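You operate a simulated robot arm through the tools that you are given. There is no shell and no other tool. Be economical: measure what you need, move in short steps, check, and stop when the job is done.

The job below is to be done with a simulated robot arm. You get a single attempt, and the scene is never put back.

JOB
Soap the sponge, then wipe off the coffee stain and the jam smear.
Fine: press the sponge on the green soap tray; put it back after. What is to be rubbed or washed off counts as gone when no trace of it is left.

It is judged by the outcome, as a careful person would: the job done as asked, and still so three seconds after it is handed in. It fails if anything else is knocked over, pushed out of place, dropped, spilled or broken.

ROBOT AND FRAMES
A 7-joint arm with a two-finger parallel gripper, fixed in place. Base frame: the origin is at the foot of the arm, x ahead of it, y to its left, z up; the work surface is at about z = 0. Lengths are in mm, angles in rad, forces in N, time in s.
With the tool pointing down near the work surface it reaches from about 220 to 580 mm from the base axis. Its first joint turns from -1.152 to 1.152 rad. Payload 2.5 kg.
The TCP is the grasp point between the finger pads, 23 mm short of the fingertips. In the tool frame z runs along the fingers and y along their closing line. Largest opening 94 mm; finger width 38, thickness 10; the body of the gripper, 54 by 96 mm, starts 39 mm behind the TCP.
Orientation is told as [roll, pitch, yaw] about the base's x, y, z axes, in that order, counted from this pose: with the fingers straight down and closing along the base's y, the tool's x points along the base's -x, its y along +y and its z along -z.

CONTROLS
- The arm moves only by the tool play_rows. Its argument "commands" is text: rows parted by semicolons, each of 7 numbers parted by spaces: the turn, a rotation vector about the tool's x, y, z in rad, then the shift along the tool's x, y, z in mm, then the opening in per cent of the stroke, from 0 (shut) to 100 (fully open). In form: wx wy wz tx ty tz fingers; .... A call has 1 to 10 rows; each row is the pose to reach, as a shift and turn from the pose commanded when the call began, along the tool's axes at that moment. Each row takes 0.2 s and may step no farther than 50 mm and 0.15 rad from the row before; otherwise, or with a gripper value out of range, the whole call is refused. A pose out of reach is approached as far as the arm can. The call stops where the force on the tool passes 40 N (or 10 N more than at its start, if that is more) or the arm is blocked; 0.2 s more then pass. The fingers move at their own pace (about 108 mm/s each) and stop on an object; they squeeze with about 39 N. The grip force told is the motor's: it shows also when the fingers shut on nothing. Time passes only in rows, and 0.2 s behind the last, so rows that repeat a pose let the fingers close. The reply holds the time, the measured pose of the TCP, the force on the tool along the base axes, the opening and the grip force, in the units named above and with some noise, with the torque about the TCP (base axes, N m) and any sound that the robot's microphone picked up.
- Cameras (640 x 400 px; columns grow to the right, rows downward): "scene" is fixed at [133.3, -418.1, 534.3]; the picture's right is [0.72, -0.69, 0.00], its down [-0.49, -0.51, -0.70] and it looks along [0.48, 0.51, -0.71] (base axes); focal length 366 px, centre (320, 200). "wrist" rides on the gripper at [86, 16, -74] in the tool frame; the picture's right is [-0.18, 0.98, 0.00], its down [-0.58, -0.11, -0.81] and it looks along [-0.79, -0.15, 0.59] (tool axes); focal length 243 px, centre (320, 200). There is no depth. A picture from a camera that has moved, and an enlarged one, comes with that camera's place and axes in the base frame and with its lens. The place of the scene camera against the robot may be out by one fixed shift of up to 18 mm in any direction.
- grab_frame(camera): a new picture of that camera. No time passes.
- inspect(camera, box): a new picture of the part [left, top, right, bottom] of that camera's present view, enlarged. No time passes.
- finish_job(): hands the job in; it is judged then, once.

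Go step by step. Nothing tells you positions but the pictures and the camera data: compare them with the known pose of the tool, close in by small moves and look again before you grip or let go. The budget is 120 turns and 84 pictures, counting those below and the enlarged ones. Unless the task says otherwise, let go and move clear before handing in, and close with one line.

The tools are called after "Call:" by a JSON object that holds its "name" and its "arguments". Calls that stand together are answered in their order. play_rows: Moves the arm, as the interface text tells. Its arguments: {"type":"object","properties":{"commands":{"type":"string"}},"required":["commands"]} The other tools are called the same way: grab_frame (camera) takes a picture; inspect (camera, box) takes an enlarged picture of a part of a camera's view; finish_job () hands the job in.

At the start:

```text
time: 0.0
ee_pos: [345.8, -208.0, 274.2]
tcp_rot: [-0.001, 0.0, -0.002]
contact_force: [0.5, -1.0, 1.3]
ft_torque: [0.0, 0.01, -0.02]
opening: 93.9
grip_force: 0.1
```

scene: 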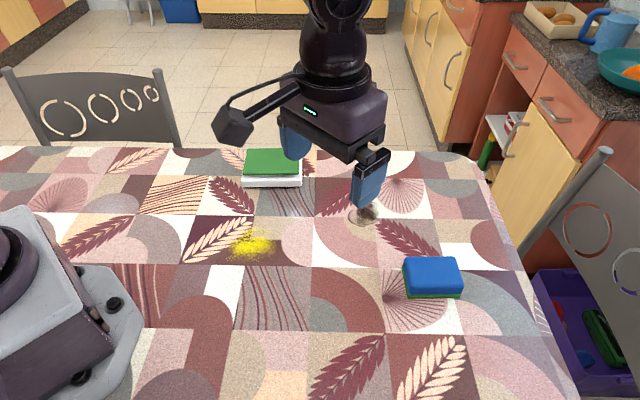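
wrist: 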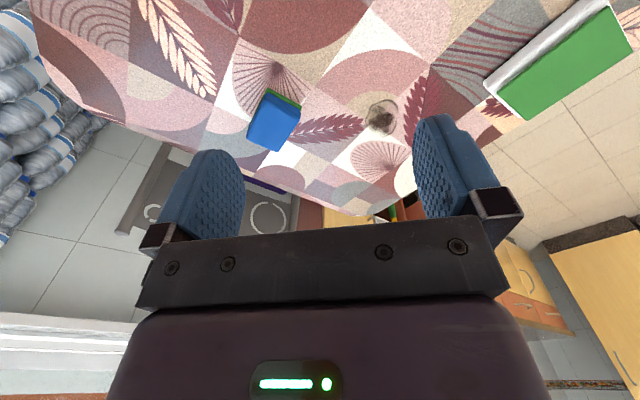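

I see the blue and green sponge, a green-topped tray, a brownish stain and a yellow patch. I still need to find the jam smear, so I'm looking closer.

Call:
{"name": "inspect", "arguments": {"camera": "scene", "box": [320, 150, 520, 310]}}

Call:
{"name": "inspect", "arguments": {"camera": "scene", "box": [130, 140, 330, 300]}}

Call:
{"name": "inspect", "arguments": {"camera": "scene", "box": [100, 240, 420, 400]}}

Call:
{"name": "inspect", "arguments": {"camera": "wrist", "box": [200, 0, 520, 200]}}

```text
2.50 times, centred on (420, 230) of scene
camera zoom: at [133.3, -418.1, 534.3], right [0.72, -0.69, 0.0], down [-0.49, -0.51, -0.7], along [0.48, 0.51, -0.71], focal length 916 px, centre (70, 125)
```

zoom: 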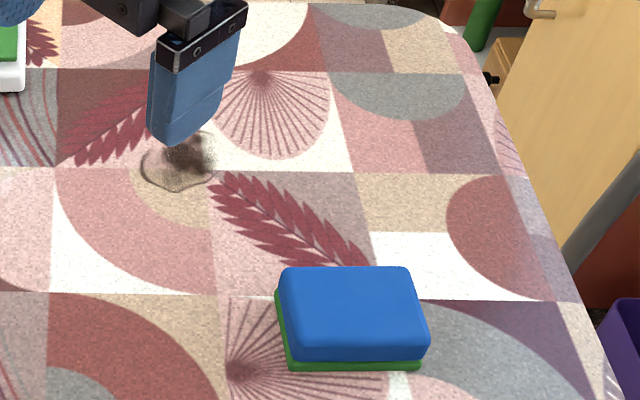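

```text
2.50 times, centred on (230, 220) of scene
camera zoom: at [133.3, -418.1, 534.3], right [0.72, -0.69, 0.0], down [-0.49, -0.51, -0.7], along [0.48, 0.51, -0.71], focal length 916 px, centre (545, 150)
```

zoom: 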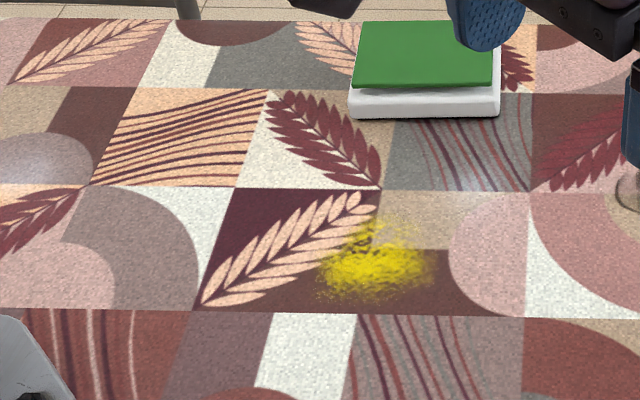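

```text
2.00 times, centred on (260, 320) of scene
camera zoom: at [133.3, -418.1, 534.3], right [0.72, -0.69, 0.0], down [-0.49, -0.51, -0.7], along [0.48, 0.51, -0.71], focal length 733 px, centre (440, -40)
```

zoom: 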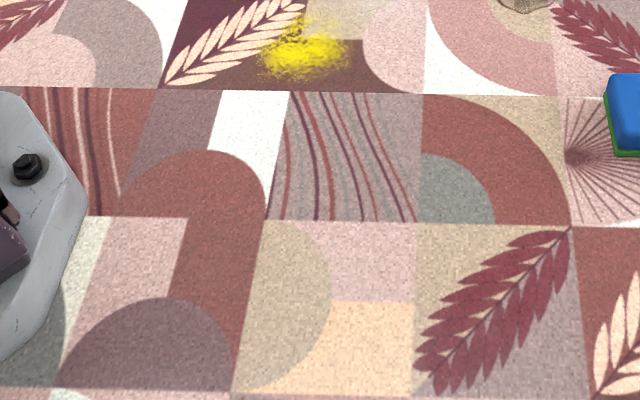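

```text
2.00 times, centred on (360, 100) of wrist
camera zoom: at [259.5, -189.7, 350.4], right [0.18, 0.98, 0.0], down [0.58, -0.11, 0.81], along [0.79, -0.15, -0.59], focal length 485 px, centre (240, 400)
```

zoom: 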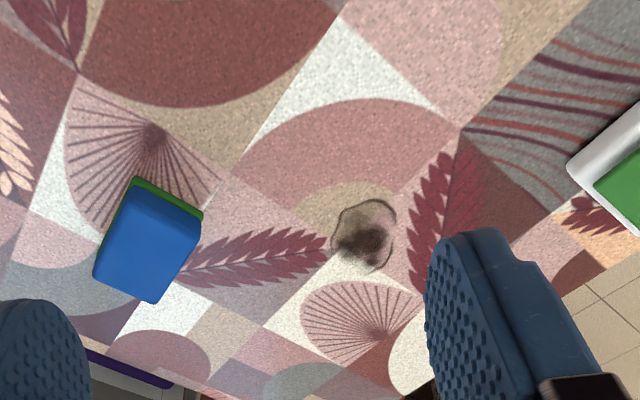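

The sponge is near (480,-305) with its long axis along about (0.72,-0.69). The coffee stain is near (520,-133), and the yellow patch is probably the jam. I'll move above the sponge, turned to grip its short side.

Call:
{"name": "play_rows", "arguments": {"commands": "0 0 0.127 -22 -16 20 100; 0 0 0.253 -44 -32 40 100; 0 0 0.38 -66 -48 60 100; 0 0 0.507 -88 -64 80 100; 0 0 0.633 -110 -81 100 100; 0 0 0.76 -132 -97 124 100"}}

Call:
{"name": "grab_frame", "arguments": {"camera": "wrist"}}

Call:
{"name": "grab_frame", "arguments": {"camera": "scene"}}

```text
time: 1.4
ee_pos: [477.8, -306.6, 150.4]
tcp_rot: [0.0, 0.0, -0.762]
contact_force: [0.0, -0.5, -0.3]
ft_torque: [0.01, 0.0, 0.04]
opening: 93.6
grip_force: 0.1
```

```text
77 pictures are left
camera wrist: at [426.9, -233.2, 226.3], right [0.81, 0.58, 0.0], down [0.35, -0.48, 0.81], along [0.47, -0.66, -0.59], focal length 243 px, centre (320, 200)
```

wrist: 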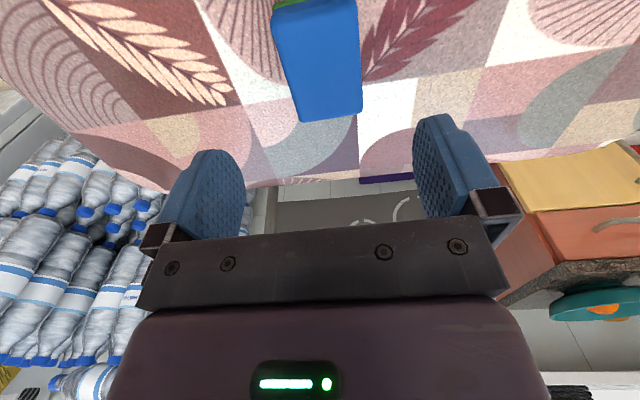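

```text
76 pictures are left
```

scene: 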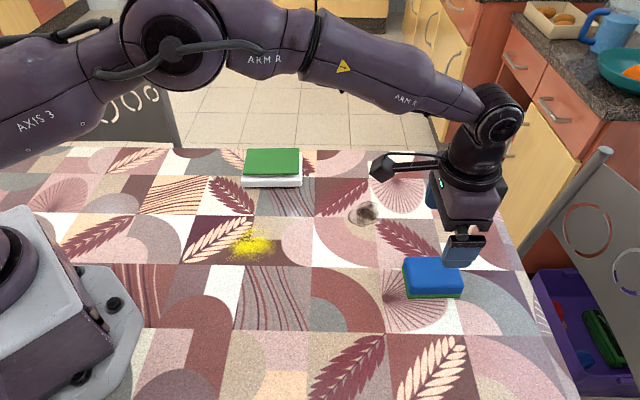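

Call:
{"name": "inspect", "arguments": {"camera": "scene", "box": [392, 230, 488, 310]}}

Call:
{"name": "inspect", "arguments": {"camera": "wrist", "box": [240, 0, 400, 140]}}

Call:
{"name": "inspect", "arguments": {"camera": "scene", "box": [200, 130, 330, 210]}}

```text
5.00 times, centred on (440, 270) of scene
camera zoom: at [133.2, -418.1, 534.3], right [0.72, -0.69, 0.0], down [-0.49, -0.51, -0.7], along [0.48, 0.51, -0.71], focal length 1832 px, centre (-280, -150)
```

zoom: 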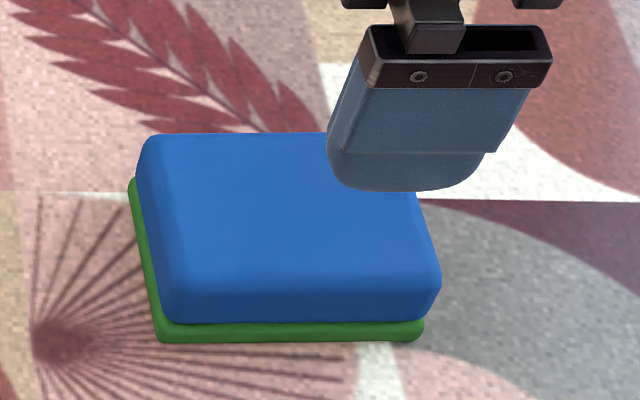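

```text
2.86 times, centred on (320, 70) of wrist
camera zoom: at [426.9, -233.2, 226.3], right [0.81, 0.58, 0.0], down [0.35, -0.48, 0.81], along [0.47, -0.66, -0.59], focal length 693 px, centre (320, 571)
```

zoom: 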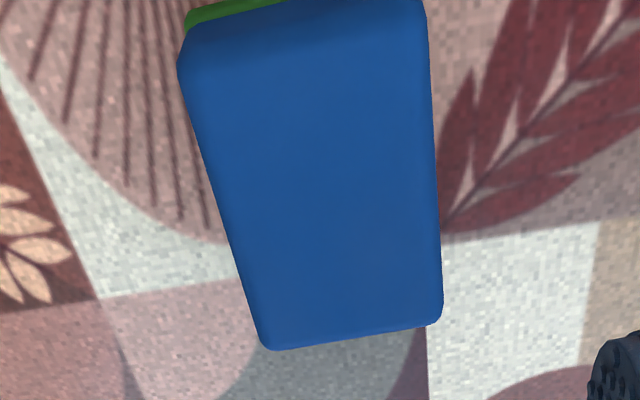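

```text
4.92 times, centred on (265, 170) of scene
camera zoom: at [133.2, -418.1, 534.3], right [0.72, -0.69, 0.0], down [-0.49, -0.51, -0.7], along [0.48, 0.51, -0.71], focal length 1804 px, centre (591, 348)
```

zoom: 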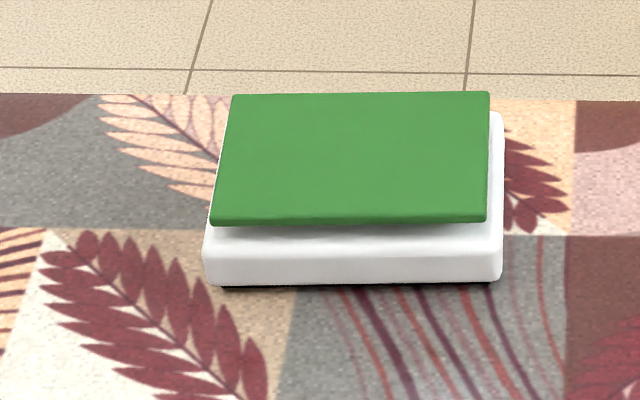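

The sponge measures about 84 x 55 x 29 mm, centred near (484,-309). I'm descending to just above the grip height, then looking.

Call:
{"name": "play_rows", "arguments": {"commands": "0 0 0.015 -6 2.4 20 100; 0 0 0.015 -6 2.4 45 100; 0 0 0.015 -6 2.4 70 100; 0 0 0.015 -6 2.4 92 100; 0 0 0.015 -6 2.4 92 100"}}

Call:
{"name": "grab_frame", "arguments": {"camera": "wrist"}}

Call:
{"name": "inspect", "arguments": {"camera": "scene", "box": [372, 200, 508, 310]}}

```text
time: 2.6
ee_pos: [484.2, -307.0, 58.4]
tcp_rot: [-0.001, -0.001, -0.775]
contact_force: [-0.6, -0.4, -0.7]
ft_torque: [-0.01, -0.01, 0.02]
opening: 93.8
grip_force: 0.1
```

```text
72 pictures are left
camera wrist: at [433.7, -233.4, 134.5], right [0.82, 0.57, 0.0], down [0.34, -0.48, 0.81], along [0.46, -0.66, -0.59], focal length 243 px, centre (320, 200)
```

wrist: 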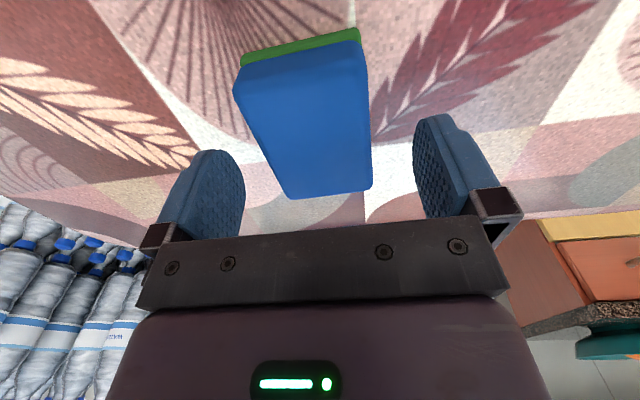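

```text
3.64 times, centred on (440, 255) of scene
camera zoom: at [133.3, -418.1, 534.3], right [0.72, -0.69, 0.0], down [-0.49, -0.51, -0.7], along [0.48, 0.51, -0.71], focal length 1332 px, centre (-116, 0)
```

zoom: 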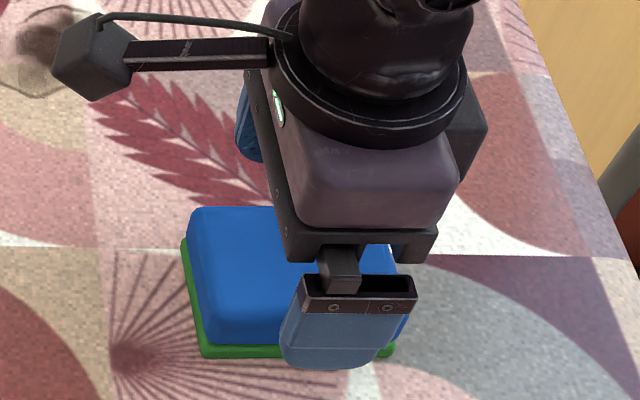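

It's aligned well enough, so I'm lowering to grip height and closing.

Call:
{"name": "play_rows", "arguments": {"commands": "0 0 0 -1 0 12 100; 0 0 0 -1 -1 25 100; 0 0 0 -1 -1 25 100; 0 0 0 -1 -1 25 70; 0 0 0 -1 -1 25 50; 0 0 0 -1 -1 25 30; 0 0 0 -1 -1 25 30; 0 0 0 -1 -1 25 30"}}

Call:
{"name": "grab_frame", "arguments": {"camera": "wrist"}}

Call:
{"name": "inspect", "arguments": {"camera": "scene", "box": [372, 200, 508, 310]}}

```text
time: 4.4
ee_pos: [485.2, -307.3, 33.8]
tcp_rot: [0.001, -0.001, -0.776]
contact_force: [0.6, 0.1, 0.5]
ft_torque: [0.02, -0.02, 0.01]
opening: 59.1
grip_force: 39.0
```

```text
70 pictures are left
camera wrist: at [433.7, -234.6, 109.9], right [0.82, 0.57, 0.0], down [0.34, -0.48, 0.81], along [0.46, -0.66, -0.59], focal length 243 px, centre (320, 200)
```

wrist: 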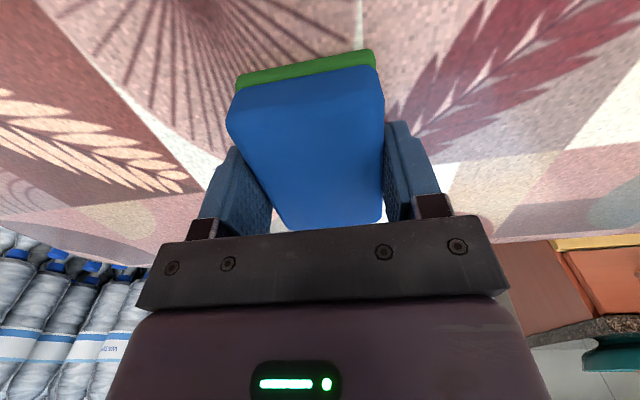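

```text
3.64 times, centred on (440, 255) of scene
camera zoom: at [133.3, -418.1, 534.3], right [0.72, -0.69, 0.0], down [-0.49, -0.51, -0.7], along [0.48, 0.51, -0.71], focal length 1332 px, centre (-116, 0)
```

zoom: 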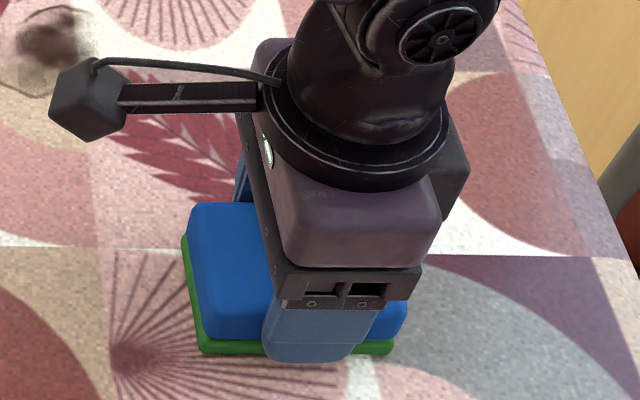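

Sponge gripped; its home is TCP (485.2,-307.3), yaw -0.776, z 33.8. I'm lifting straight up.

Call:
{"name": "play_rows", "arguments": {"commands": "0 0 0 0 0 -15 30; 0 0 0 0 0 -45 30; 0 0 0 0 0 -80 30; 0 0 0 0 0 -110 30"}}

Call:
{"name": "grab_frame", "arguments": {"camera": "scene"}}

```text
time: 5.4
ee_pos: [482.6, -310.8, 144.0]
tcp_rot: [0.001, 0.0, -0.774]
contact_force: [-0.7, -0.8, 0.1]
ft_torque: [-0.01, -0.01, 0.01]
opening: 28.3
grip_force: 0.1
```

```text
68 pictures are left
```

scene: 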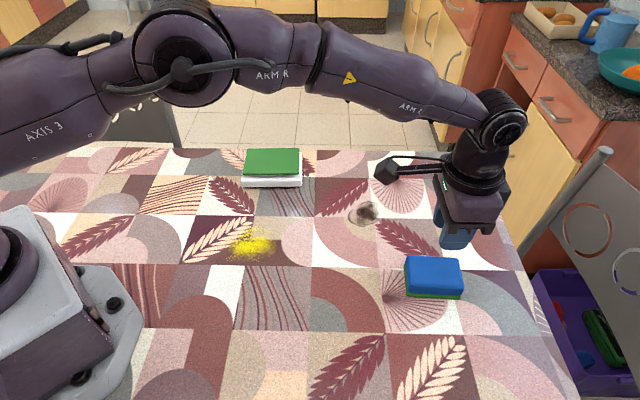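

The fingers slipped off and the sponge is still on the table, almost where it was. I'm checking its pose before a deeper grip.

Call:
{"name": "inspect", "arguments": {"camera": "scene", "box": [392, 230, 488, 310]}}

Call:
{"name": "inspect", "arguments": {"camera": "wrist", "box": [200, 0, 440, 150]}}

```text
5.00 times, centred on (440, 270) of scene
camera zoom: at [133.3, -418.1, 534.3], right [0.72, -0.69, 0.0], down [-0.49, -0.51, -0.7], along [0.48, 0.51, -0.71], focal length 1832 px, centre (-280, -150)
```

zoom: 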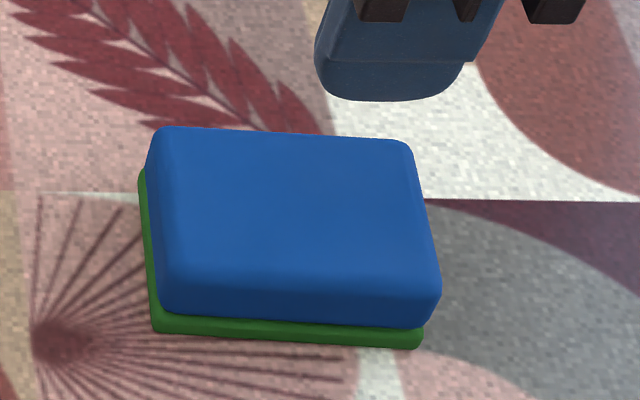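

```text
2.67 times, centred on (320, 75) of wrist
camera zoom: at [432.6, -236.5, 220.3], right [0.82, 0.57, 0.0], down [0.34, -0.48, 0.81], along [0.46, -0.66, -0.59], focal length 647 px, centre (320, 533)
```

zoom: 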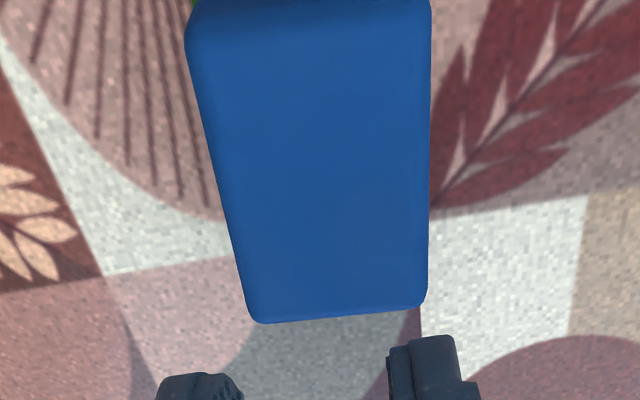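

The sponge has turned about 0.04 rad. I'm regripping deeper, with the fingertips about 4 mm above the table and full closure.

Call:
{"name": "play_rows", "arguments": {"commands": "0 0 0.02 -1 0 0 100; 0 0 0.04 -2 -1 20 100; 0 0 0.04 -3 -1.5 50 100; 0 0 0.04 -3 -1.5 80 100; 0 0 0.04 -3 -1.5 105 100; 0 0 0.04 -3 -1.5 117 100; 0 0 0.04 -3 -1.5 117 100; 0 0 0.04 -3 -1.5 117 60; 0 0 0.04 -3 -1.5 117 0; 0 0 0.04 -3 -1.5 117 0"}}

Call:
{"name": "play_rows", "arguments": {"commands": "0 0 0 0 0 0 0; 0 0 0 0 0 0 0; 0 0 0 0 0 -5 0; 0 0 0 0 0 -10 0; 0 0 0 0 0 -15 0"}}

Call:
{"name": "inspect", "arguments": {"camera": "scene", "box": [372, 200, 508, 310]}}

Call:
{"name": "grab_frame", "arguments": {"camera": "wrist"}}

```text
time: 7.6
ee_pos: [484.7, -311.0, 26.0]
tcp_rot: [0.0, 0.002, -0.814]
contact_force: [0.2, 1.2, 0.0]
ft_torque: [-0.01, -0.04, 0.0]
opening: 59.3
grip_force: 38.7
```

```text
time: 8.8
ee_pos: [484.9, -310.2, 41.4]
tcp_rot: [0.0, 0.001, -0.814]
contact_force: [-0.2, 0.2, -0.7]
ft_torque: [-0.02, 0.01, 0.0]
opening: 59.1
grip_force: 39.1
```

```text
3.64 times, centred on (440, 255) of scene
camera zoom: at [133.3, -418.1, 534.3], right [0.72, -0.69, 0.0], down [-0.49, -0.51, -0.7], along [0.48, 0.51, -0.71], focal length 1332 px, centre (-116, 0)
```

zoom: 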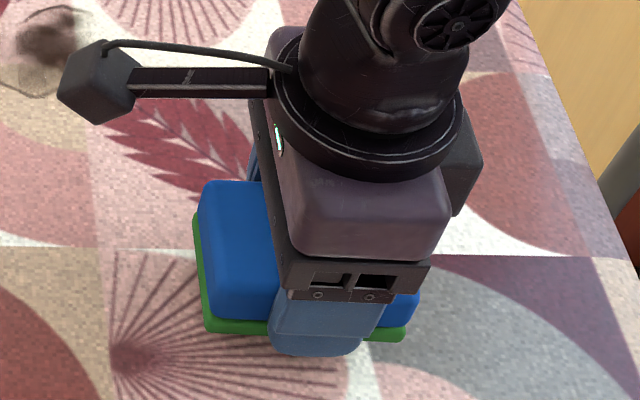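

```text
64 pictures are left
camera wrist: at [437.5, -235.0, 117.6], right [0.84, 0.54, 0.0], down [0.32, -0.5, 0.81], along [0.44, -0.68, -0.59], focal length 243 px, centre (320, 200)
```

wrist: 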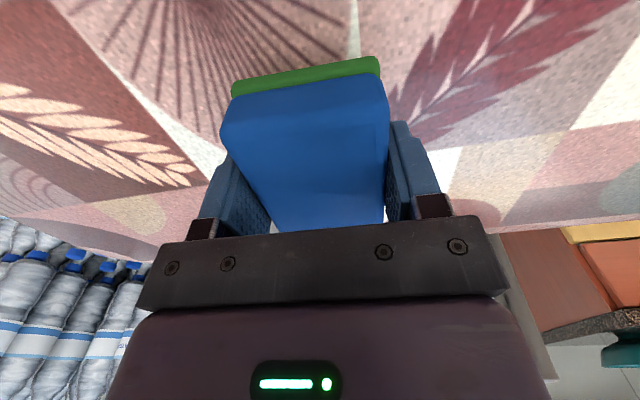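

It's holding now with the sponge about 15 mm up. I'm lifting on gently.

Call:
{"name": "play_rows", "arguments": {"commands": "0 0 0 0 0 -8 0; 0 0 0 0 0 -18 0; 0 0 0 0 0 -30 0; 0 0 0 0 0 -42 0; 0 0 0 0 0 -54 0; 0 0 0 0 0 -66 0; 0 0 0 0 0 -76 0; 0 0 0 0 0 -82 0"}}

Call:
{"name": "grab_frame", "arguments": {"camera": "wrist"}}

```text
time: 10.6
ee_pos: [484.3, -311.3, 123.5]
tcp_rot: [0.0, 0.0, -0.815]
contact_force: [0.7, 0.1, -0.5]
ft_torque: [0.0, -0.01, 0.01]
opening: 58.9
grip_force: 39.6
```

```text
63 pictures are left
camera wrist: at [436.9, -235.8, 199.7], right [0.84, 0.54, 0.0], down [0.32, -0.5, 0.81], along [0.44, -0.68, -0.59], focal length 243 px, centre (320, 200)
```

wrist: 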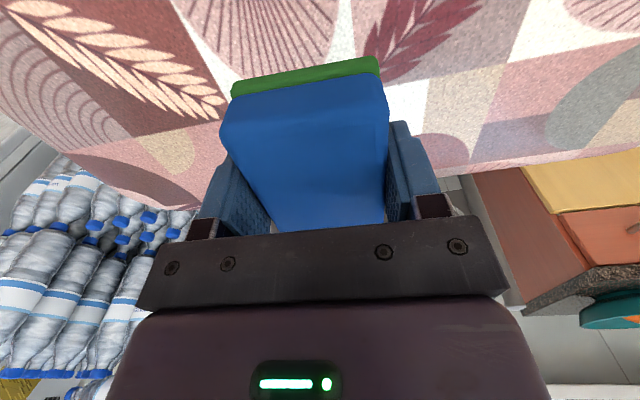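

Call:
{"name": "play_rows", "arguments": {"commands": "0 0 0 9 6 0 0; 0 0 0 28 18 0 0; 0 0 0 50 32 0 0; 0 0 0 72 46 0 0; 0 0 0 94 60 0 0; 0 0 0 116 74 0 0; 0 0 0 138 88 0 0; 0 0 0 160 102 0 0; 0 0 0 177 112 0 0; 0 0 0 185 117 0 0"}}

Call:
{"name": "play_rows", "arguments": {"commands": "0 0 0 9 6 0 0; 0 0 0 28 18 0 0; 0 0 0 50 32 0 0; 0 0 0 72 46 0 0; 0 0 0 94 60 0 0; 0 0 0 116 74 0 0; 0 0 0 138 88 0 0; 0 0 0 160 102 0 0; 0 0 0 177 112 0 0; 0 0 0 185 117 0 0"}}

Call:
{"name": "grab_frame", "arguments": {"camera": "wrist"}}

Call:
{"name": "grab_frame", "arguments": {"camera": "scene"}}

```text
time: 12.8
ee_pos: [443.2, -96.8, 123.0]
tcp_rot: [0.0, 0.0, -0.815]
contact_force: [-0.2, -0.1, 0.0]
ft_torque: [0.0, 0.03, 0.04]
opening: 58.8
grip_force: 39.2
```

```text
time: 15.0
ee_pos: [401.9, 120.0, 123.1]
tcp_rot: [0.0, 0.0, -0.817]
contact_force: [-0.1, 0.4, 0.2]
ft_torque: [0.02, 0.0, -0.02]
opening: 58.7
grip_force: 39.1
```

```text
62 pictures are left
camera wrist: at [354.3, 194.6, 199.0], right [0.84, 0.54, 0.0], down [0.32, -0.5, 0.81], along [0.43, -0.68, -0.59], focal length 243 px, centre (320, 200)
```

wrist: 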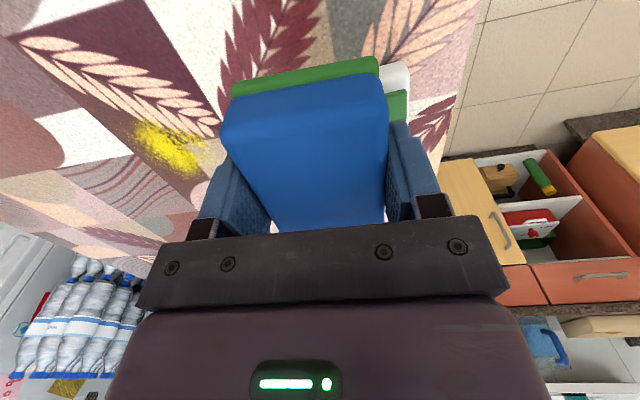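

```text
61 pictures are left
```

scene: 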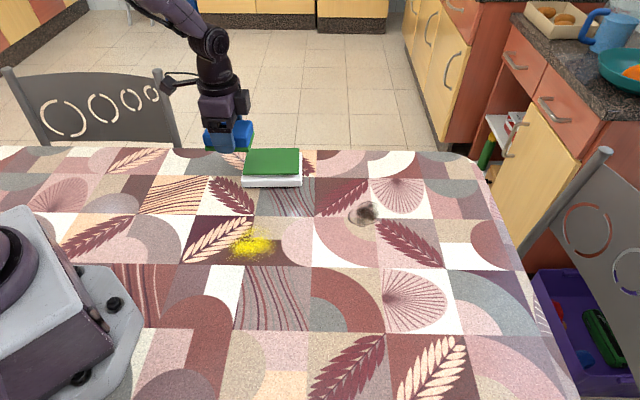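

The tray's green top is near (464,83). I'm moving above it and checking from the scene camera.

Call:
{"name": "play_rows", "arguments": {"commands": "0 0 -0.02 -15 4 0 0; 0 0 -0.04 -35 10 0 0; 0 0 -0.04 -55 16 0 0; 0 0 -0.04 -69 20 0 0; 0 0 -0.04 -69 20 10 0; 0 0 -0.04 -69 20 20 0"}}

Call:
{"name": "inspect", "arguments": {"camera": "scene", "box": [200, 90, 350, 210]}}

Call:
{"name": "grab_frame", "arguments": {"camera": "wrist"}}

```text
time: 16.4
ee_pos: [464.1, 83.2, 104.4]
tcp_rot: [0.001, 0.0, -0.776]
contact_force: [0.0, 0.0, -0.4]
ft_torque: [-0.01, -0.02, 0.03]
opening: 58.9
grip_force: 39.2
```

```text
3.33 times, centred on (275, 150) of scene
camera zoom: at [133.3, -418.1, 534.3], right [0.72, -0.69, 0.0], down [-0.49, -0.51, -0.7], along [0.48, 0.51, -0.71], focal length 1221 px, centre (470, 367)
```

zoom: 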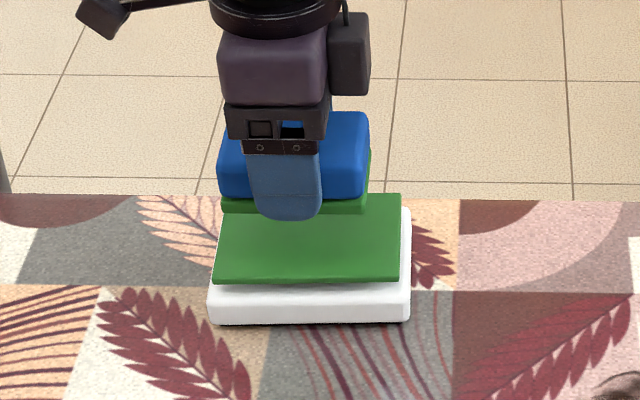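

```text
59 pictures are left
camera wrist: at [413.2, 155.3, 180.4], right [0.82, 0.57, 0.0], down [0.34, -0.48, 0.81], along [0.46, -0.66, -0.59], focal length 243 px, centre (320, 200)
```

wrist: 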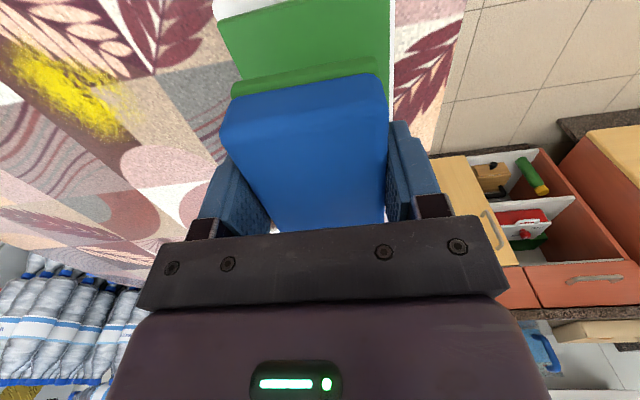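

Nearly centred. I'm shifting 8 mm along the tray and descending gently until contact.

Call:
{"name": "play_rows", "arguments": {"commands": "0 0 0 -8 0 5 0; 0 0 0 -8 0 12 0; 0 0 0 -8 0 18 0; 0 0 0 -8 0 24 0; 0 0 0 -8 0 28 0; 0 0 0 -8 0 31 0; 0 0 0 -8 0 34 0"}}

Call:
{"name": "inspect", "arguments": {"camera": "scene", "box": [200, 90, 350, 210]}}

```text
time: 18.0
ee_pos: [470.1, 76.8, 68.0]
tcp_rot: [0.0, 0.001, -0.775]
contact_force: [-0.5, 0.4, 0.0]
ft_torque: [0.01, -0.01, -0.01]
opening: 59.2
grip_force: 38.9
```

```text
3.33 times, centred on (275, 150) of scene
camera zoom: at [133.3, -418.1, 534.3], right [0.72, -0.69, 0.0], down [-0.49, -0.51, -0.7], along [0.48, 0.51, -0.71], focal length 1221 px, centre (470, 367)
```

zoom: 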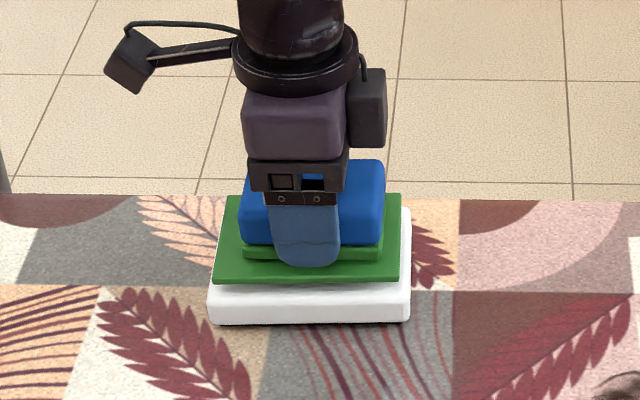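

Call:
{"name": "play_rows", "arguments": {"commands": "0 0 0 0 0 2 0; 0 0 0 0 0 4 0; 0 0 0 0 0 6 0; 0 0 0 0 0 8 0"}}

```text
time: 19.0
ee_pos: [468.8, 78.7, 61.2]
tcp_rot: [0.001, -0.001, -0.776]
contact_force: [-0.4, 0.3, 0.3]
ft_torque: [-0.08, -0.01, -0.02]
opening: 58.9
grip_force: 39.2
```

Call:
{"name": "play_rows", "arguments": {"commands": "0 0 0 0 0 2 0; 0 0 0 0 0 3 0; 0 0 0 0 0 4 0; 0 0 0 0 0 5 0; 0 0 0 0 0 6 0"}}

Call:
{"name": "inspect", "arguments": {"camera": "scene", "box": [200, 90, 350, 210]}}

```text
time: 20.2
ee_pos: [470.9, 77.1, 56.5]
tcp_rot: [0.003, 0.001, -0.774]
contact_force: [-5.6, 0.2, 24.8]
ft_torque: [-0.09, 0.28, -0.03]
opening: 59.0
grip_force: 39.4
```

```text
3.33 times, centred on (275, 150) of scene
camera zoom: at [133.1, -418.1, 534.3], right [0.72, -0.69, 0.0], down [-0.49, -0.51, -0.7], along [0.49, 0.51, -0.71], focal length 1221 px, centre (470, 367)
```

zoom: 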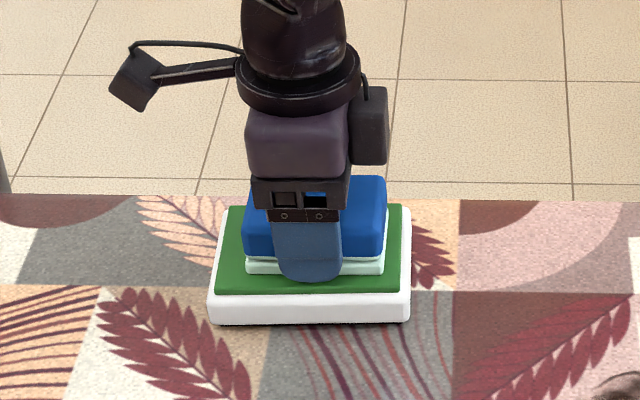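

The sponge foot has turned pale, so it's soaped. I'm lifting off the tray straight up and checking.

Call:
{"name": "play_rows", "arguments": {"commands": "0 0 0 0 0 -4 0; 0 0 0 0 0 -10 0; 0 0 0 0 0 -20 0; 0 0 0 0 0 -32 0; 0 0 0 0 0 -46 0; 0 0 0 0 0 -58 0; 0 0 0 0 0 -64 0"}}

Call:
{"name": "grab_frame", "arguments": {"camera": "scene"}}

```text
time: 21.8
ee_pos: [469.2, 77.2, 119.7]
tcp_rot: [0.0, 0.0, -0.774]
contact_force: [-0.4, 0.5, -0.9]
ft_torque: [0.0, 0.01, -0.01]
opening: 58.9
grip_force: 39.2
```

```text
56 pictures are left
```

scene: 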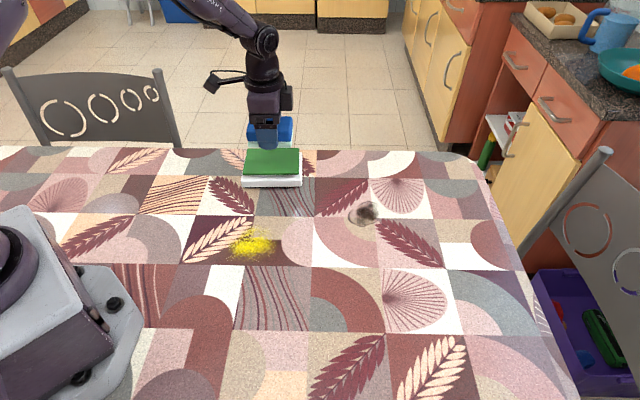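

Tray undisturbed, sponge soaped. Next I'm moving over the coffee stain at about (520,-133).

Call:
{"name": "play_rows", "arguments": {"commands": "0 0 0 -9 -6 0 0; 0 0 0 -27 -17 0 0; 0 0 0 -50 -31 0 0; 0 0 0 -74 -46 0 0; 0 0 0 -98 -61 0 0; 0 0 0 -122 -76 0 0; 0 0 0 -146 -92 10 0; 0 0 0 -166 -105 25 0; 0 0 0 -178 -112 40 0; 0 0 0 -183 -115 50 0"}}

Call:
{"name": "inspect", "arguments": {"camera": "scene", "box": [290, 130, 440, 250]}}

Call:
{"name": "grab_frame", "arguments": {"camera": "wrist"}}

```text
time: 24.0
ee_pos: [520.6, -133.3, 68.8]
tcp_rot: [0.0, -0.001, -0.776]
contact_force: [1.2, -0.3, 0.3]
ft_torque: [0.01, -0.03, -0.02]
opening: 58.7
grip_force: 39.0
```

```text
3.33 times, centred on (365, 190) of scene
camera zoom: at [133.3, -418.1, 534.3], right [0.72, -0.69, 0.0], down [-0.49, -0.51, -0.7], along [0.48, 0.51, -0.71], focal length 1221 px, centre (170, 233)
```

zoom: 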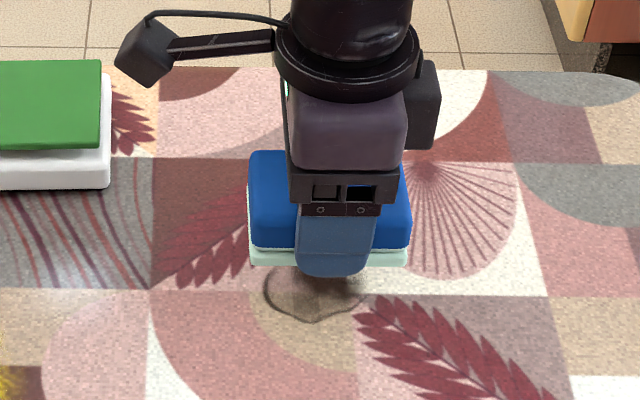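

```text
54 pictures are left
camera wrist: at [469.7, -60.0, 145.1], right [0.82, 0.57, 0.0], down [0.34, -0.48, 0.81], along [0.46, -0.66, -0.59], focal length 243 px, centre (320, 200)
```

wrist: 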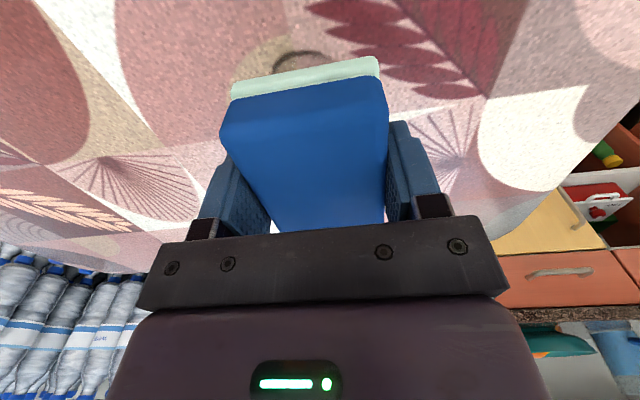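

Aligned over the stain. I'm descending to light contact.

Call:
{"name": "play_rows", "arguments": {"commands": "0 0 0 4 0 12 0; 0 0 0 4 0 24 0; 0 0 0 4 0 34 0; 0 0 0 4 0 40 0; 0 0 0 4 0 42 0; 0 0 0 4 0 43 0; 0 0 0 4 0 44 0"}}

```text
time: 25.6
ee_pos: [517.6, -131.2, 26.6]
tcp_rot: [0.002, -0.001, -0.775]
contact_force: [-0.9, 0.8, 3.7]
ft_torque: [-0.05, -0.03, -0.06]
opening: 58.6
grip_force: 38.9
```

Contact at z≈26.5. I'm pressing a little more and rubbing.

Call:
{"name": "play_rows", "arguments": {"commands": "0 0 0 0 0 1 0; 0 0 0 10 0 1.5 0; 0 0 0 20 0 1.5 0; 0 0 0 8 8 1.5 0; 0 0 0 -6 8 1.5 0; 0 0 0 -20 4 1.5 0; 0 0 0 -20 -8 1.5 0; 0 0 0 -6 -14 1.5 0; 0 0 0 8 -14 1.5 0; 0 0 0 20 -10 1.5 0"}}

Call:
{"name": "inspect", "arguments": {"camera": "scene", "box": [290, 130, 440, 250]}}

```text
time: 27.8
ee_pos: [496.2, -126.6, 26.3]
tcp_rot: [-0.001, -0.004, -0.775]
contact_force: [3.6, -10.6, 22.3]
ft_torque: [0.03, 0.03, 0.08]
opening: 59.1
grip_force: 39.2
```

```text
3.33 times, centred on (365, 190) of scene
camera zoom: at [133.1, -418.1, 534.4], right [0.72, -0.69, 0.0], down [-0.49, -0.51, -0.7], along [0.49, 0.51, -0.71], focal length 1221 px, centre (170, 233)
```

zoom: 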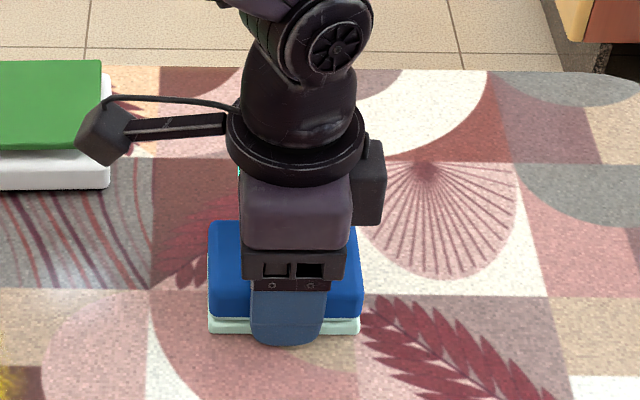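

Force is about 22 N and it's rubbing fine. One more pass over the whole area.

Call:
{"name": "play_rows", "arguments": {"commands": "0 0 0 -10 0 0 0; 0 0 0 -25 0 0 0; 0 0 0 -40 0 0 0; 0 0 0 -40 12 0 0; 0 0 0 -25 14 0 0; 0 0 0 -10 14 0 0; 0 0 0 2 14 0 0; 0 0 0 2 26 0 0; 0 0 0 -18 26 0 0; 0 0 0 -38 24 0 0"}}

Call:
{"name": "play_rows", "arguments": {"commands": "0 0 0 5 -5 0 0; 0 0 0 12 -12 -2 0; 0 0 0 12 -12 -12 0; 0 0 0 12 -12 -30 0; 0 0 0 30 -5 -45 0; 0 0 0 60 0 -60 0; 0 0 0 90 0 -70 0"}}

Call:
{"name": "inspect", "arguments": {"camera": "scene", "box": [290, 130, 440, 250]}}

Call:
{"name": "grab_frame", "arguments": {"camera": "wrist"}}

```text
time: 30.0
ee_pos: [541.4, -132.1, 24.9]
tcp_rot: [0.004, 0.002, -0.773]
contact_force: [-4.2, 8.2, 18.9]
ft_torque: [-0.24, -0.09, 0.0]
opening: 58.9
grip_force: 39.0
```

```text
time: 31.6
ee_pos: [473.8, -69.7, 94.8]
tcp_rot: [0.001, -0.001, -0.774]
contact_force: [-0.2, -0.1, -0.8]
ft_torque: [0.01, 0.03, 0.0]
opening: 58.9
grip_force: 38.6
```

```text
3.33 times, centred on (365, 190) of scene
camera zoom: at [133.3, -418.1, 534.3], right [0.72, -0.69, 0.0], down [-0.49, -0.51, -0.7], along [0.49, 0.51, -0.71], focal length 1221 px, centre (170, 233)
```

zoom: 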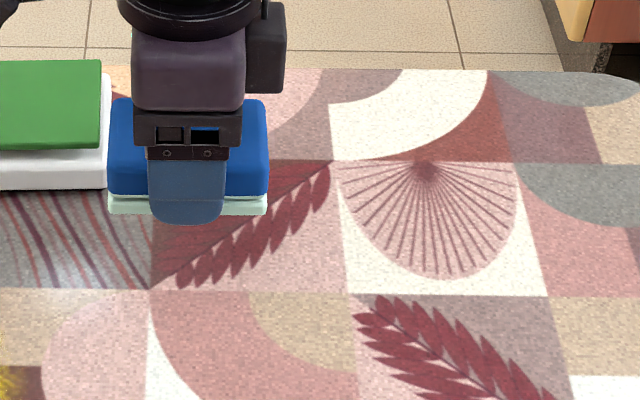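

```text
51 pictures are left
camera wrist: at [423.8, 2.9, 170.6], right [0.82, 0.57, 0.0], down [0.34, -0.48, 0.81], along [0.46, -0.66, -0.59], focal length 243 px, centre (320, 200)
```

wrist: 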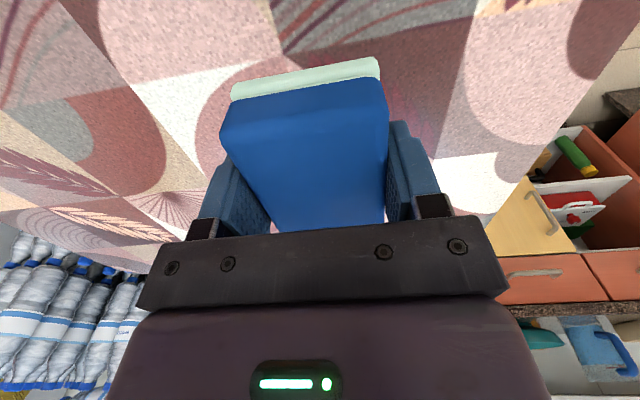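

The coffee stain is gone. Next I'm moving over the yellow jam near (313,-41).

Call:
{"name": "play_rows", "arguments": {"commands": "0 0 0 8 -6 0 0; 0 0 0 26 -18 0 0; 0 0 0 46 -32 0 0; 0 0 0 66 -46 0 0; 0 0 0 86 -60 0 0; 0 0 0 106 -73 8 0; 0 0 0 122 -84 18 0; 0 0 0 131 -90 26 0; 0 0 0 135 -92 30 0"}}

Call:
{"name": "inspect", "arguments": {"camera": "scene", "box": [175, 170, 325, 290]}}

Call:
{"name": "grab_frame", "arguments": {"camera": "wrist"}}

```text
time: 33.6
ee_pos: [313.4, -41.6, 64.2]
tcp_rot: [0.0, -0.001, -0.774]
contact_force: [-0.5, -0.3, -1.3]
ft_torque: [-0.03, -0.03, 0.0]
opening: 58.8
grip_force: 39.3
```

```text
3.33 times, centred on (250, 230) of scene
camera zoom: at [133.3, -418.1, 534.3], right [0.72, -0.69, 0.0], down [-0.49, -0.51, -0.7], along [0.48, 0.51, -0.71], focal length 1221 px, centre (553, 100)
```

zoom: 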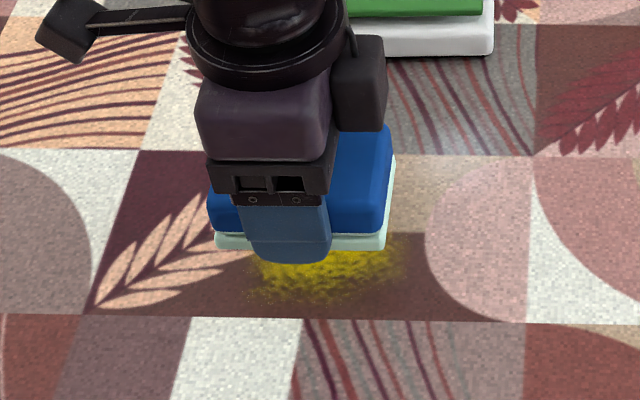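

```text
49 pictures are left
camera wrist: at [263.3, 32.2, 140.5], right [0.82, 0.57, 0.0], down [0.34, -0.48, 0.81], along [0.46, -0.66, -0.59], focal length 243 px, centre (320, 200)
```

wrist: 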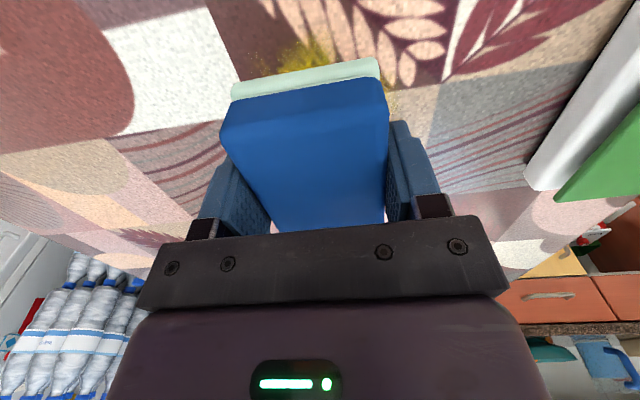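

The jam centre is about 13 mm further along the sponge's long axis. I'm shifting and descending.

Call:
{"name": "play_rows", "arguments": {"commands": "0 0 0 -6 0 8 0; 0 0 0 -12 0 18 0; 0 0 0 -12 0 28 0; 0 0 0 -12 0 34 0; 0 0 0 -12 0 36 0; 0 0 0 -12 0 37 0; 0 0 0 -12 0 38 0"}}

```text
time: 35.2
ee_pos: [322.5, -49.7, 26.2]
tcp_rot: [0.0, 0.001, -0.775]
contact_force: [-0.1, 0.2, 0.0]
ft_torque: [0.02, 0.02, 0.01]
opening: 58.9
grip_force: 39.0
```

Call:
{"name": "play_rows", "arguments": {"commands": "0 0 0 0 0 0.7 0; 0 0 0 0 0 1.4 0; 0 0 0 0 0 1.4 0"}}

```text
time: 36.0
ee_pos: [324.3, -50.2, 24.9]
tcp_rot: [0.003, -0.001, -0.774]
contact_force: [-5.5, 1.3, 33.4]
ft_torque: [-0.16, 0.12, -0.04]
opening: 58.7
grip_force: 38.8
```

Contact is a bit firm at 33 N. I'll ease 0.5 mm and rub.

Call:
{"name": "play_rows", "arguments": {"commands": "0 0 0 0 0 -0.5 0; 0 0 0 12 0 -0.5 0; 0 0 0 25 0 -0.5 0; 0 0 0 25 12 -0.5 0; 0 0 0 10 14 -0.5 0; 0 0 0 -8 14 -0.5 0; 0 0 0 -25 14 -0.5 0; 0 0 0 -25 0 -0.5 0; 0 0 0 -12 -2 -0.5 0; 0 0 0 0 -2 -0.5 0"}}

Call:
{"name": "play_rows", "arguments": {"commands": "0 0 0 14 -6 0 0; 0 0 0 25 -14 0 0; 0 0 0 10 -18 0 0; 0 0 0 -8 -18 0 0; 0 0 0 -25 -18 0 0; 0 0 0 -25 -28 0 0; 0 0 0 -8 -30 0 0; 0 0 0 10 -30 0 0; 0 0 0 25 -28 0 0; 0 0 0 10 -14 0 0"}}

Call:
{"name": "inspect", "arguments": {"camera": "scene", "box": [175, 170, 325, 290]}}

```text
time: 37.1
ee_pos: [316.3, -25.6, 26.1]
tcp_rot: [-0.002, 0.007, -0.774]
contact_force: [-0.6, -1.6, 5.8]
ft_torque: [-0.15, -0.2, -0.04]
opening: 59.0
grip_force: 38.1
stopped in row 5: the force on the tool passed its limit at 45 N (the readings are from after the stop); the commanded pose is now the measured one
```

```text
time: 39.3
ee_pos: [299.7, -26.6, 26.1]
tcp_rot: [-0.003, 0.007, -0.775]
contact_force: [0.9, -0.2, -0.5]
ft_torque: [0.02, 0.04, 0.03]
opening: 59.1
grip_force: 38.7
```

```text
3.33 times, centred on (250, 230) of scene
camera zoom: at [133.2, -418.1, 534.3], right [0.72, -0.69, 0.0], down [-0.49, -0.51, -0.7], along [0.48, 0.51, -0.71], focal length 1221 px, centre (553, 100)
```

zoom: 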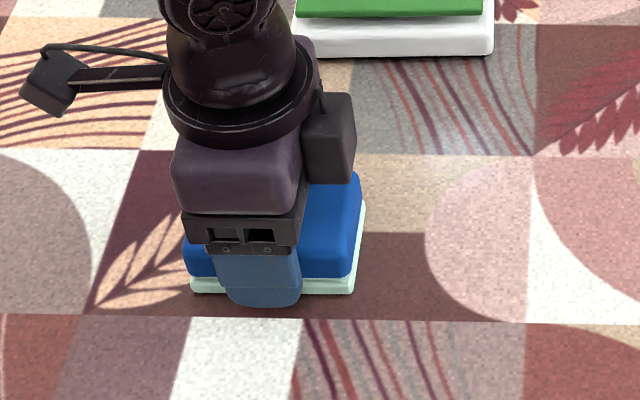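

The jam looks mostly gone. I'm lifting and moving aside to inspect.

Call:
{"name": "play_rows", "arguments": {"commands": "0 0 0 0 0 -5 0; 0 0 0 0 0 -18 0; 0 0 0 0 0 -34 0; 0 0 0 -15 0 -50 0; 0 0 0 -40 0 -65 0; 0 0 0 -65 0 -80 0; 0 0 0 -90 0 -90 0; 0 0 0 -115 0 -95 0; 0 0 0 -130 0 -97 0"}}

Call:
{"name": "inspect", "arguments": {"camera": "scene", "box": [175, 170, 325, 290]}}

Call:
{"name": "grab_frame", "arguments": {"camera": "scene"}}

```text
time: 41.3
ee_pos: [393.1, -121.6, 122.1]
tcp_rot: [-0.002, 0.008, -0.774]
contact_force: [-0.3, -0.1, 0.3]
ft_torque: [-0.02, -0.01, 0.02]
opening: 59.1
grip_force: 39.1
```

```text
3.33 times, centred on (250, 230) of scene
camera zoom: at [133.3, -418.1, 534.3], right [0.72, -0.69, 0.0], down [-0.49, -0.51, -0.7], along [0.48, 0.51, -0.71], focal length 1221 px, centre (553, 100)
```

zoom: 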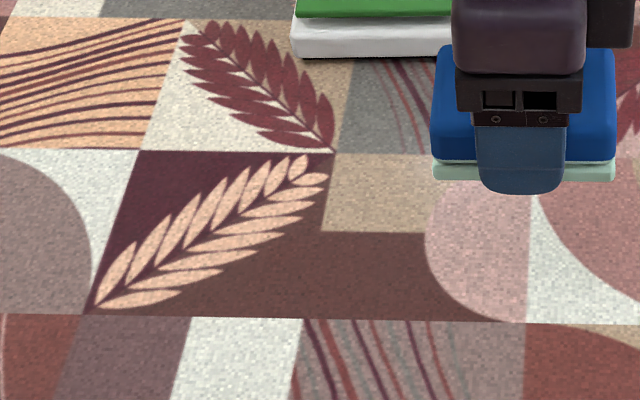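

```text
46 pictures are left
```

scene: 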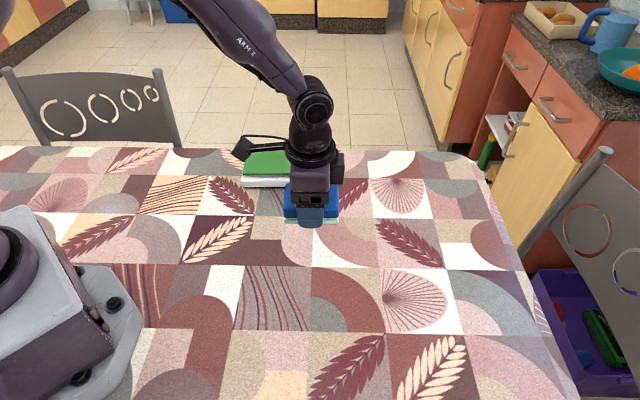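

Both stains are gone. I'm carrying the sponge back to its original place.

Call:
{"name": "play_rows", "arguments": {"commands": "-0.001 -0.001 0 -9 -3 0 0; -0.003 -0.003 0 -30 -11 0 0; -0.005 -0.005 0 -54 -20 0 0; -0.005 -0.005 0 -79 -29 0 0; -0.005 -0.005 0 -104 -38 0 0; -0.005 -0.005 0 -129 -47 0 0; -0.005 -0.005 0 -154 -56 10 0; -0.005 -0.005 0 -178 -64 25 0; -0.005 -0.005 0 -194 -70 40 0; -0.005 -0.005 0 -200 -72 50 0"}}

Call:
{"name": "play_rows", "arguments": {"commands": "0 0 0 0 0 10 0; 0 0 0 0 0 20 0; 0 0 0 0 0 30 0; 0 0 0 0 0 38 0; 0 0 0 0 0 38 0"}}

Call:
{"name": "inspect", "arguments": {"camera": "scene", "box": [392, 230, 488, 310]}}

```text
time: 43.5
ee_pos: [485.7, -311.9, 69.7]
tcp_rot: [0.002, 0.003, -0.774]
contact_force: [0.2, 0.1, -0.8]
ft_torque: [-0.02, 0.03, -0.01]
opening: 59.1
grip_force: 38.9
```

```text
time: 44.7
ee_pos: [484.5, -310.1, 31.3]
tcp_rot: [0.003, 0.002, -0.775]
contact_force: [1.2, 0.2, -0.9]
ft_torque: [0.01, 0.01, -0.01]
opening: 58.8
grip_force: 39.0
```

```text
5.00 times, centred on (440, 270) of scene
camera zoom: at [133.3, -418.1, 534.3], right [0.72, -0.69, 0.0], down [-0.49, -0.51, -0.7], along [0.48, 0.51, -0.71], focal length 1832 px, centre (-280, -150)
```

zoom: 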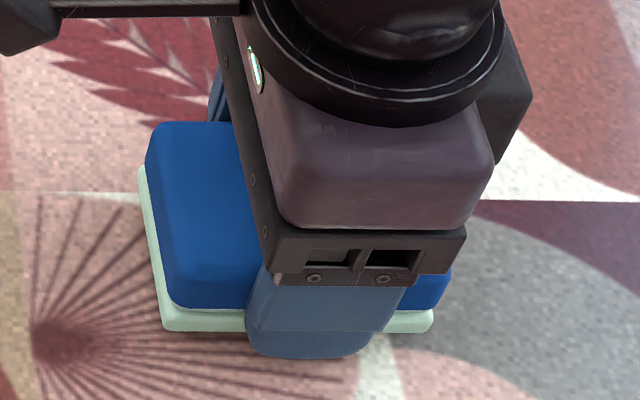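

It's within 3 mm of its original footprint. I'm correcting 2.5 mm, setting down and releasing.

Call:
{"name": "play_rows", "arguments": {"commands": "0 0 0 2.5 0 1 0; 0 0 0 2.5 0 3 0; 0 0 0 2.5 0 4 0; 0 0 0 2.5 0 5 0; 0 0 0 2.5 0 5.5 0"}}

```text
time: 45.9
ee_pos: [483.2, -307.6, 24.9]
tcp_rot: [0.002, 0.002, -0.773]
contact_force: [0.0, 0.0, -0.3]
ft_torque: [-0.02, -0.02, 0.01]
opening: 58.9
grip_force: 38.8
```

Call:
{"name": "play_rows", "arguments": {"commands": "0 0 0 0 0 0.7 0; 0 0 0 0 0 0.7 0; 0 0 0 0 0 0.7 66; 0 0 0 0 0 0.7 75; 0 0 0 0 0 0.7 90; 0 0 0 0 0 0.7 100; 0 0 0 0 0 0.7 100; 0 0 0 0 0 -15 100; 0 0 0 0 0 -40 100; 0 0 0 0 0 -80 100"}}

Call:
{"name": "play_rows", "arguments": {"commands": "0 0 0 20 -5 -20 100; 0 0 0 50 -10 -40 100; 0 0 0 90 -15 -60 100; 0 0 0 130 -20 -70 100; 0 0 0 150 -20 -70 100"}}

Call:
{"name": "grab_frame", "arguments": {"camera": "scene"}}

Call:
{"name": "inspect", "arguments": {"camera": "scene", "box": [392, 230, 488, 310]}}

Call:
{"name": "grab_frame", "arguments": {"camera": "wrist"}}

```text
time: 48.1
ee_pos: [481.2, -310.1, 104.3]
tcp_rot: [0.003, 0.004, -0.773]
contact_force: [-0.1, 0.7, -0.7]
ft_torque: [0.03, 0.04, -0.03]
opening: 94.2
grip_force: 0.1
```

```text
time: 49.3
ee_pos: [360.5, -218.6, 176.8]
tcp_rot: [0.004, 0.002, -0.775]
contact_force: [-0.5, -0.5, 0.4]
ft_torque: [-0.01, 0.0, -0.01]
opening: 93.9
grip_force: 0.1
```

```text
44 pictures are left
```

scene: 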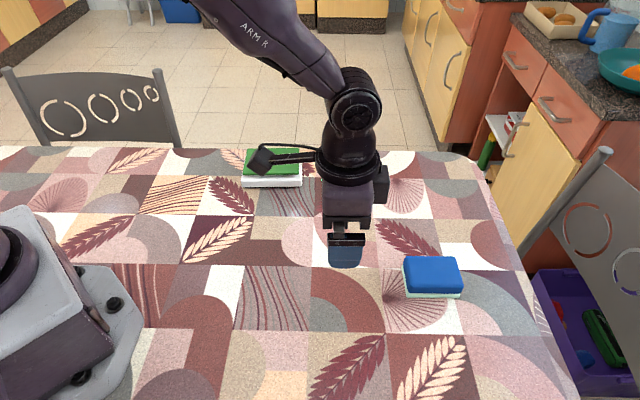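

```text
5.00 times, centred on (440, 270) of scene
camera zoom: at [133.3, -418.1, 534.3], right [0.72, -0.69, 0.0], down [-0.49, -0.51, -0.7], along [0.48, 0.51, -0.71], focal length 1832 px, centre (-280, -150)
```

zoom: 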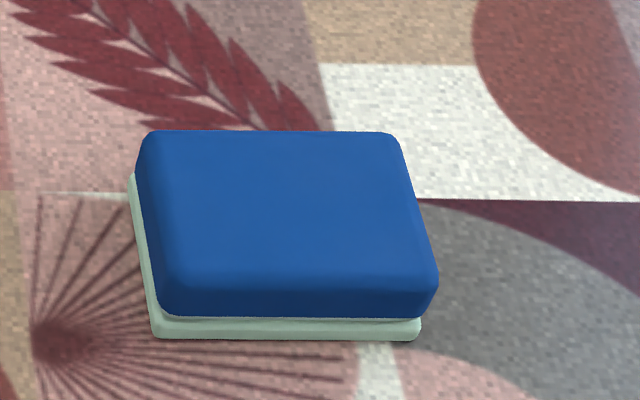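

```text
42 pictures are left
camera wrist: at [310.3, -145.4, 252.6], right [0.82, 0.57, 0.0], down [0.34, -0.49, 0.8], along [0.46, -0.66, -0.59], focal length 243 px, centre (320, 200)
```

wrist: 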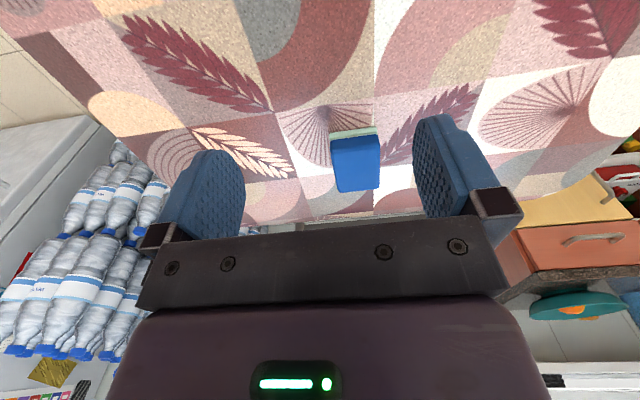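

The sponge is back in its original spot, both stains are gone, the tray hasn't moved, and the arm is clear. I'm handing in now.

Call:
{"name": "finish_job", "arguments": {}}

```text
The job is handed in.
```

I soaped the sponge, wiped off the coffee stain and the jam smear with no trace of either in the last pictures, and put the sponge back in its place. I took the yellow patch to be the jam, as I saw no other smear, and the first grip slipped and nudged the sponge a few millimetres before I regripped it.
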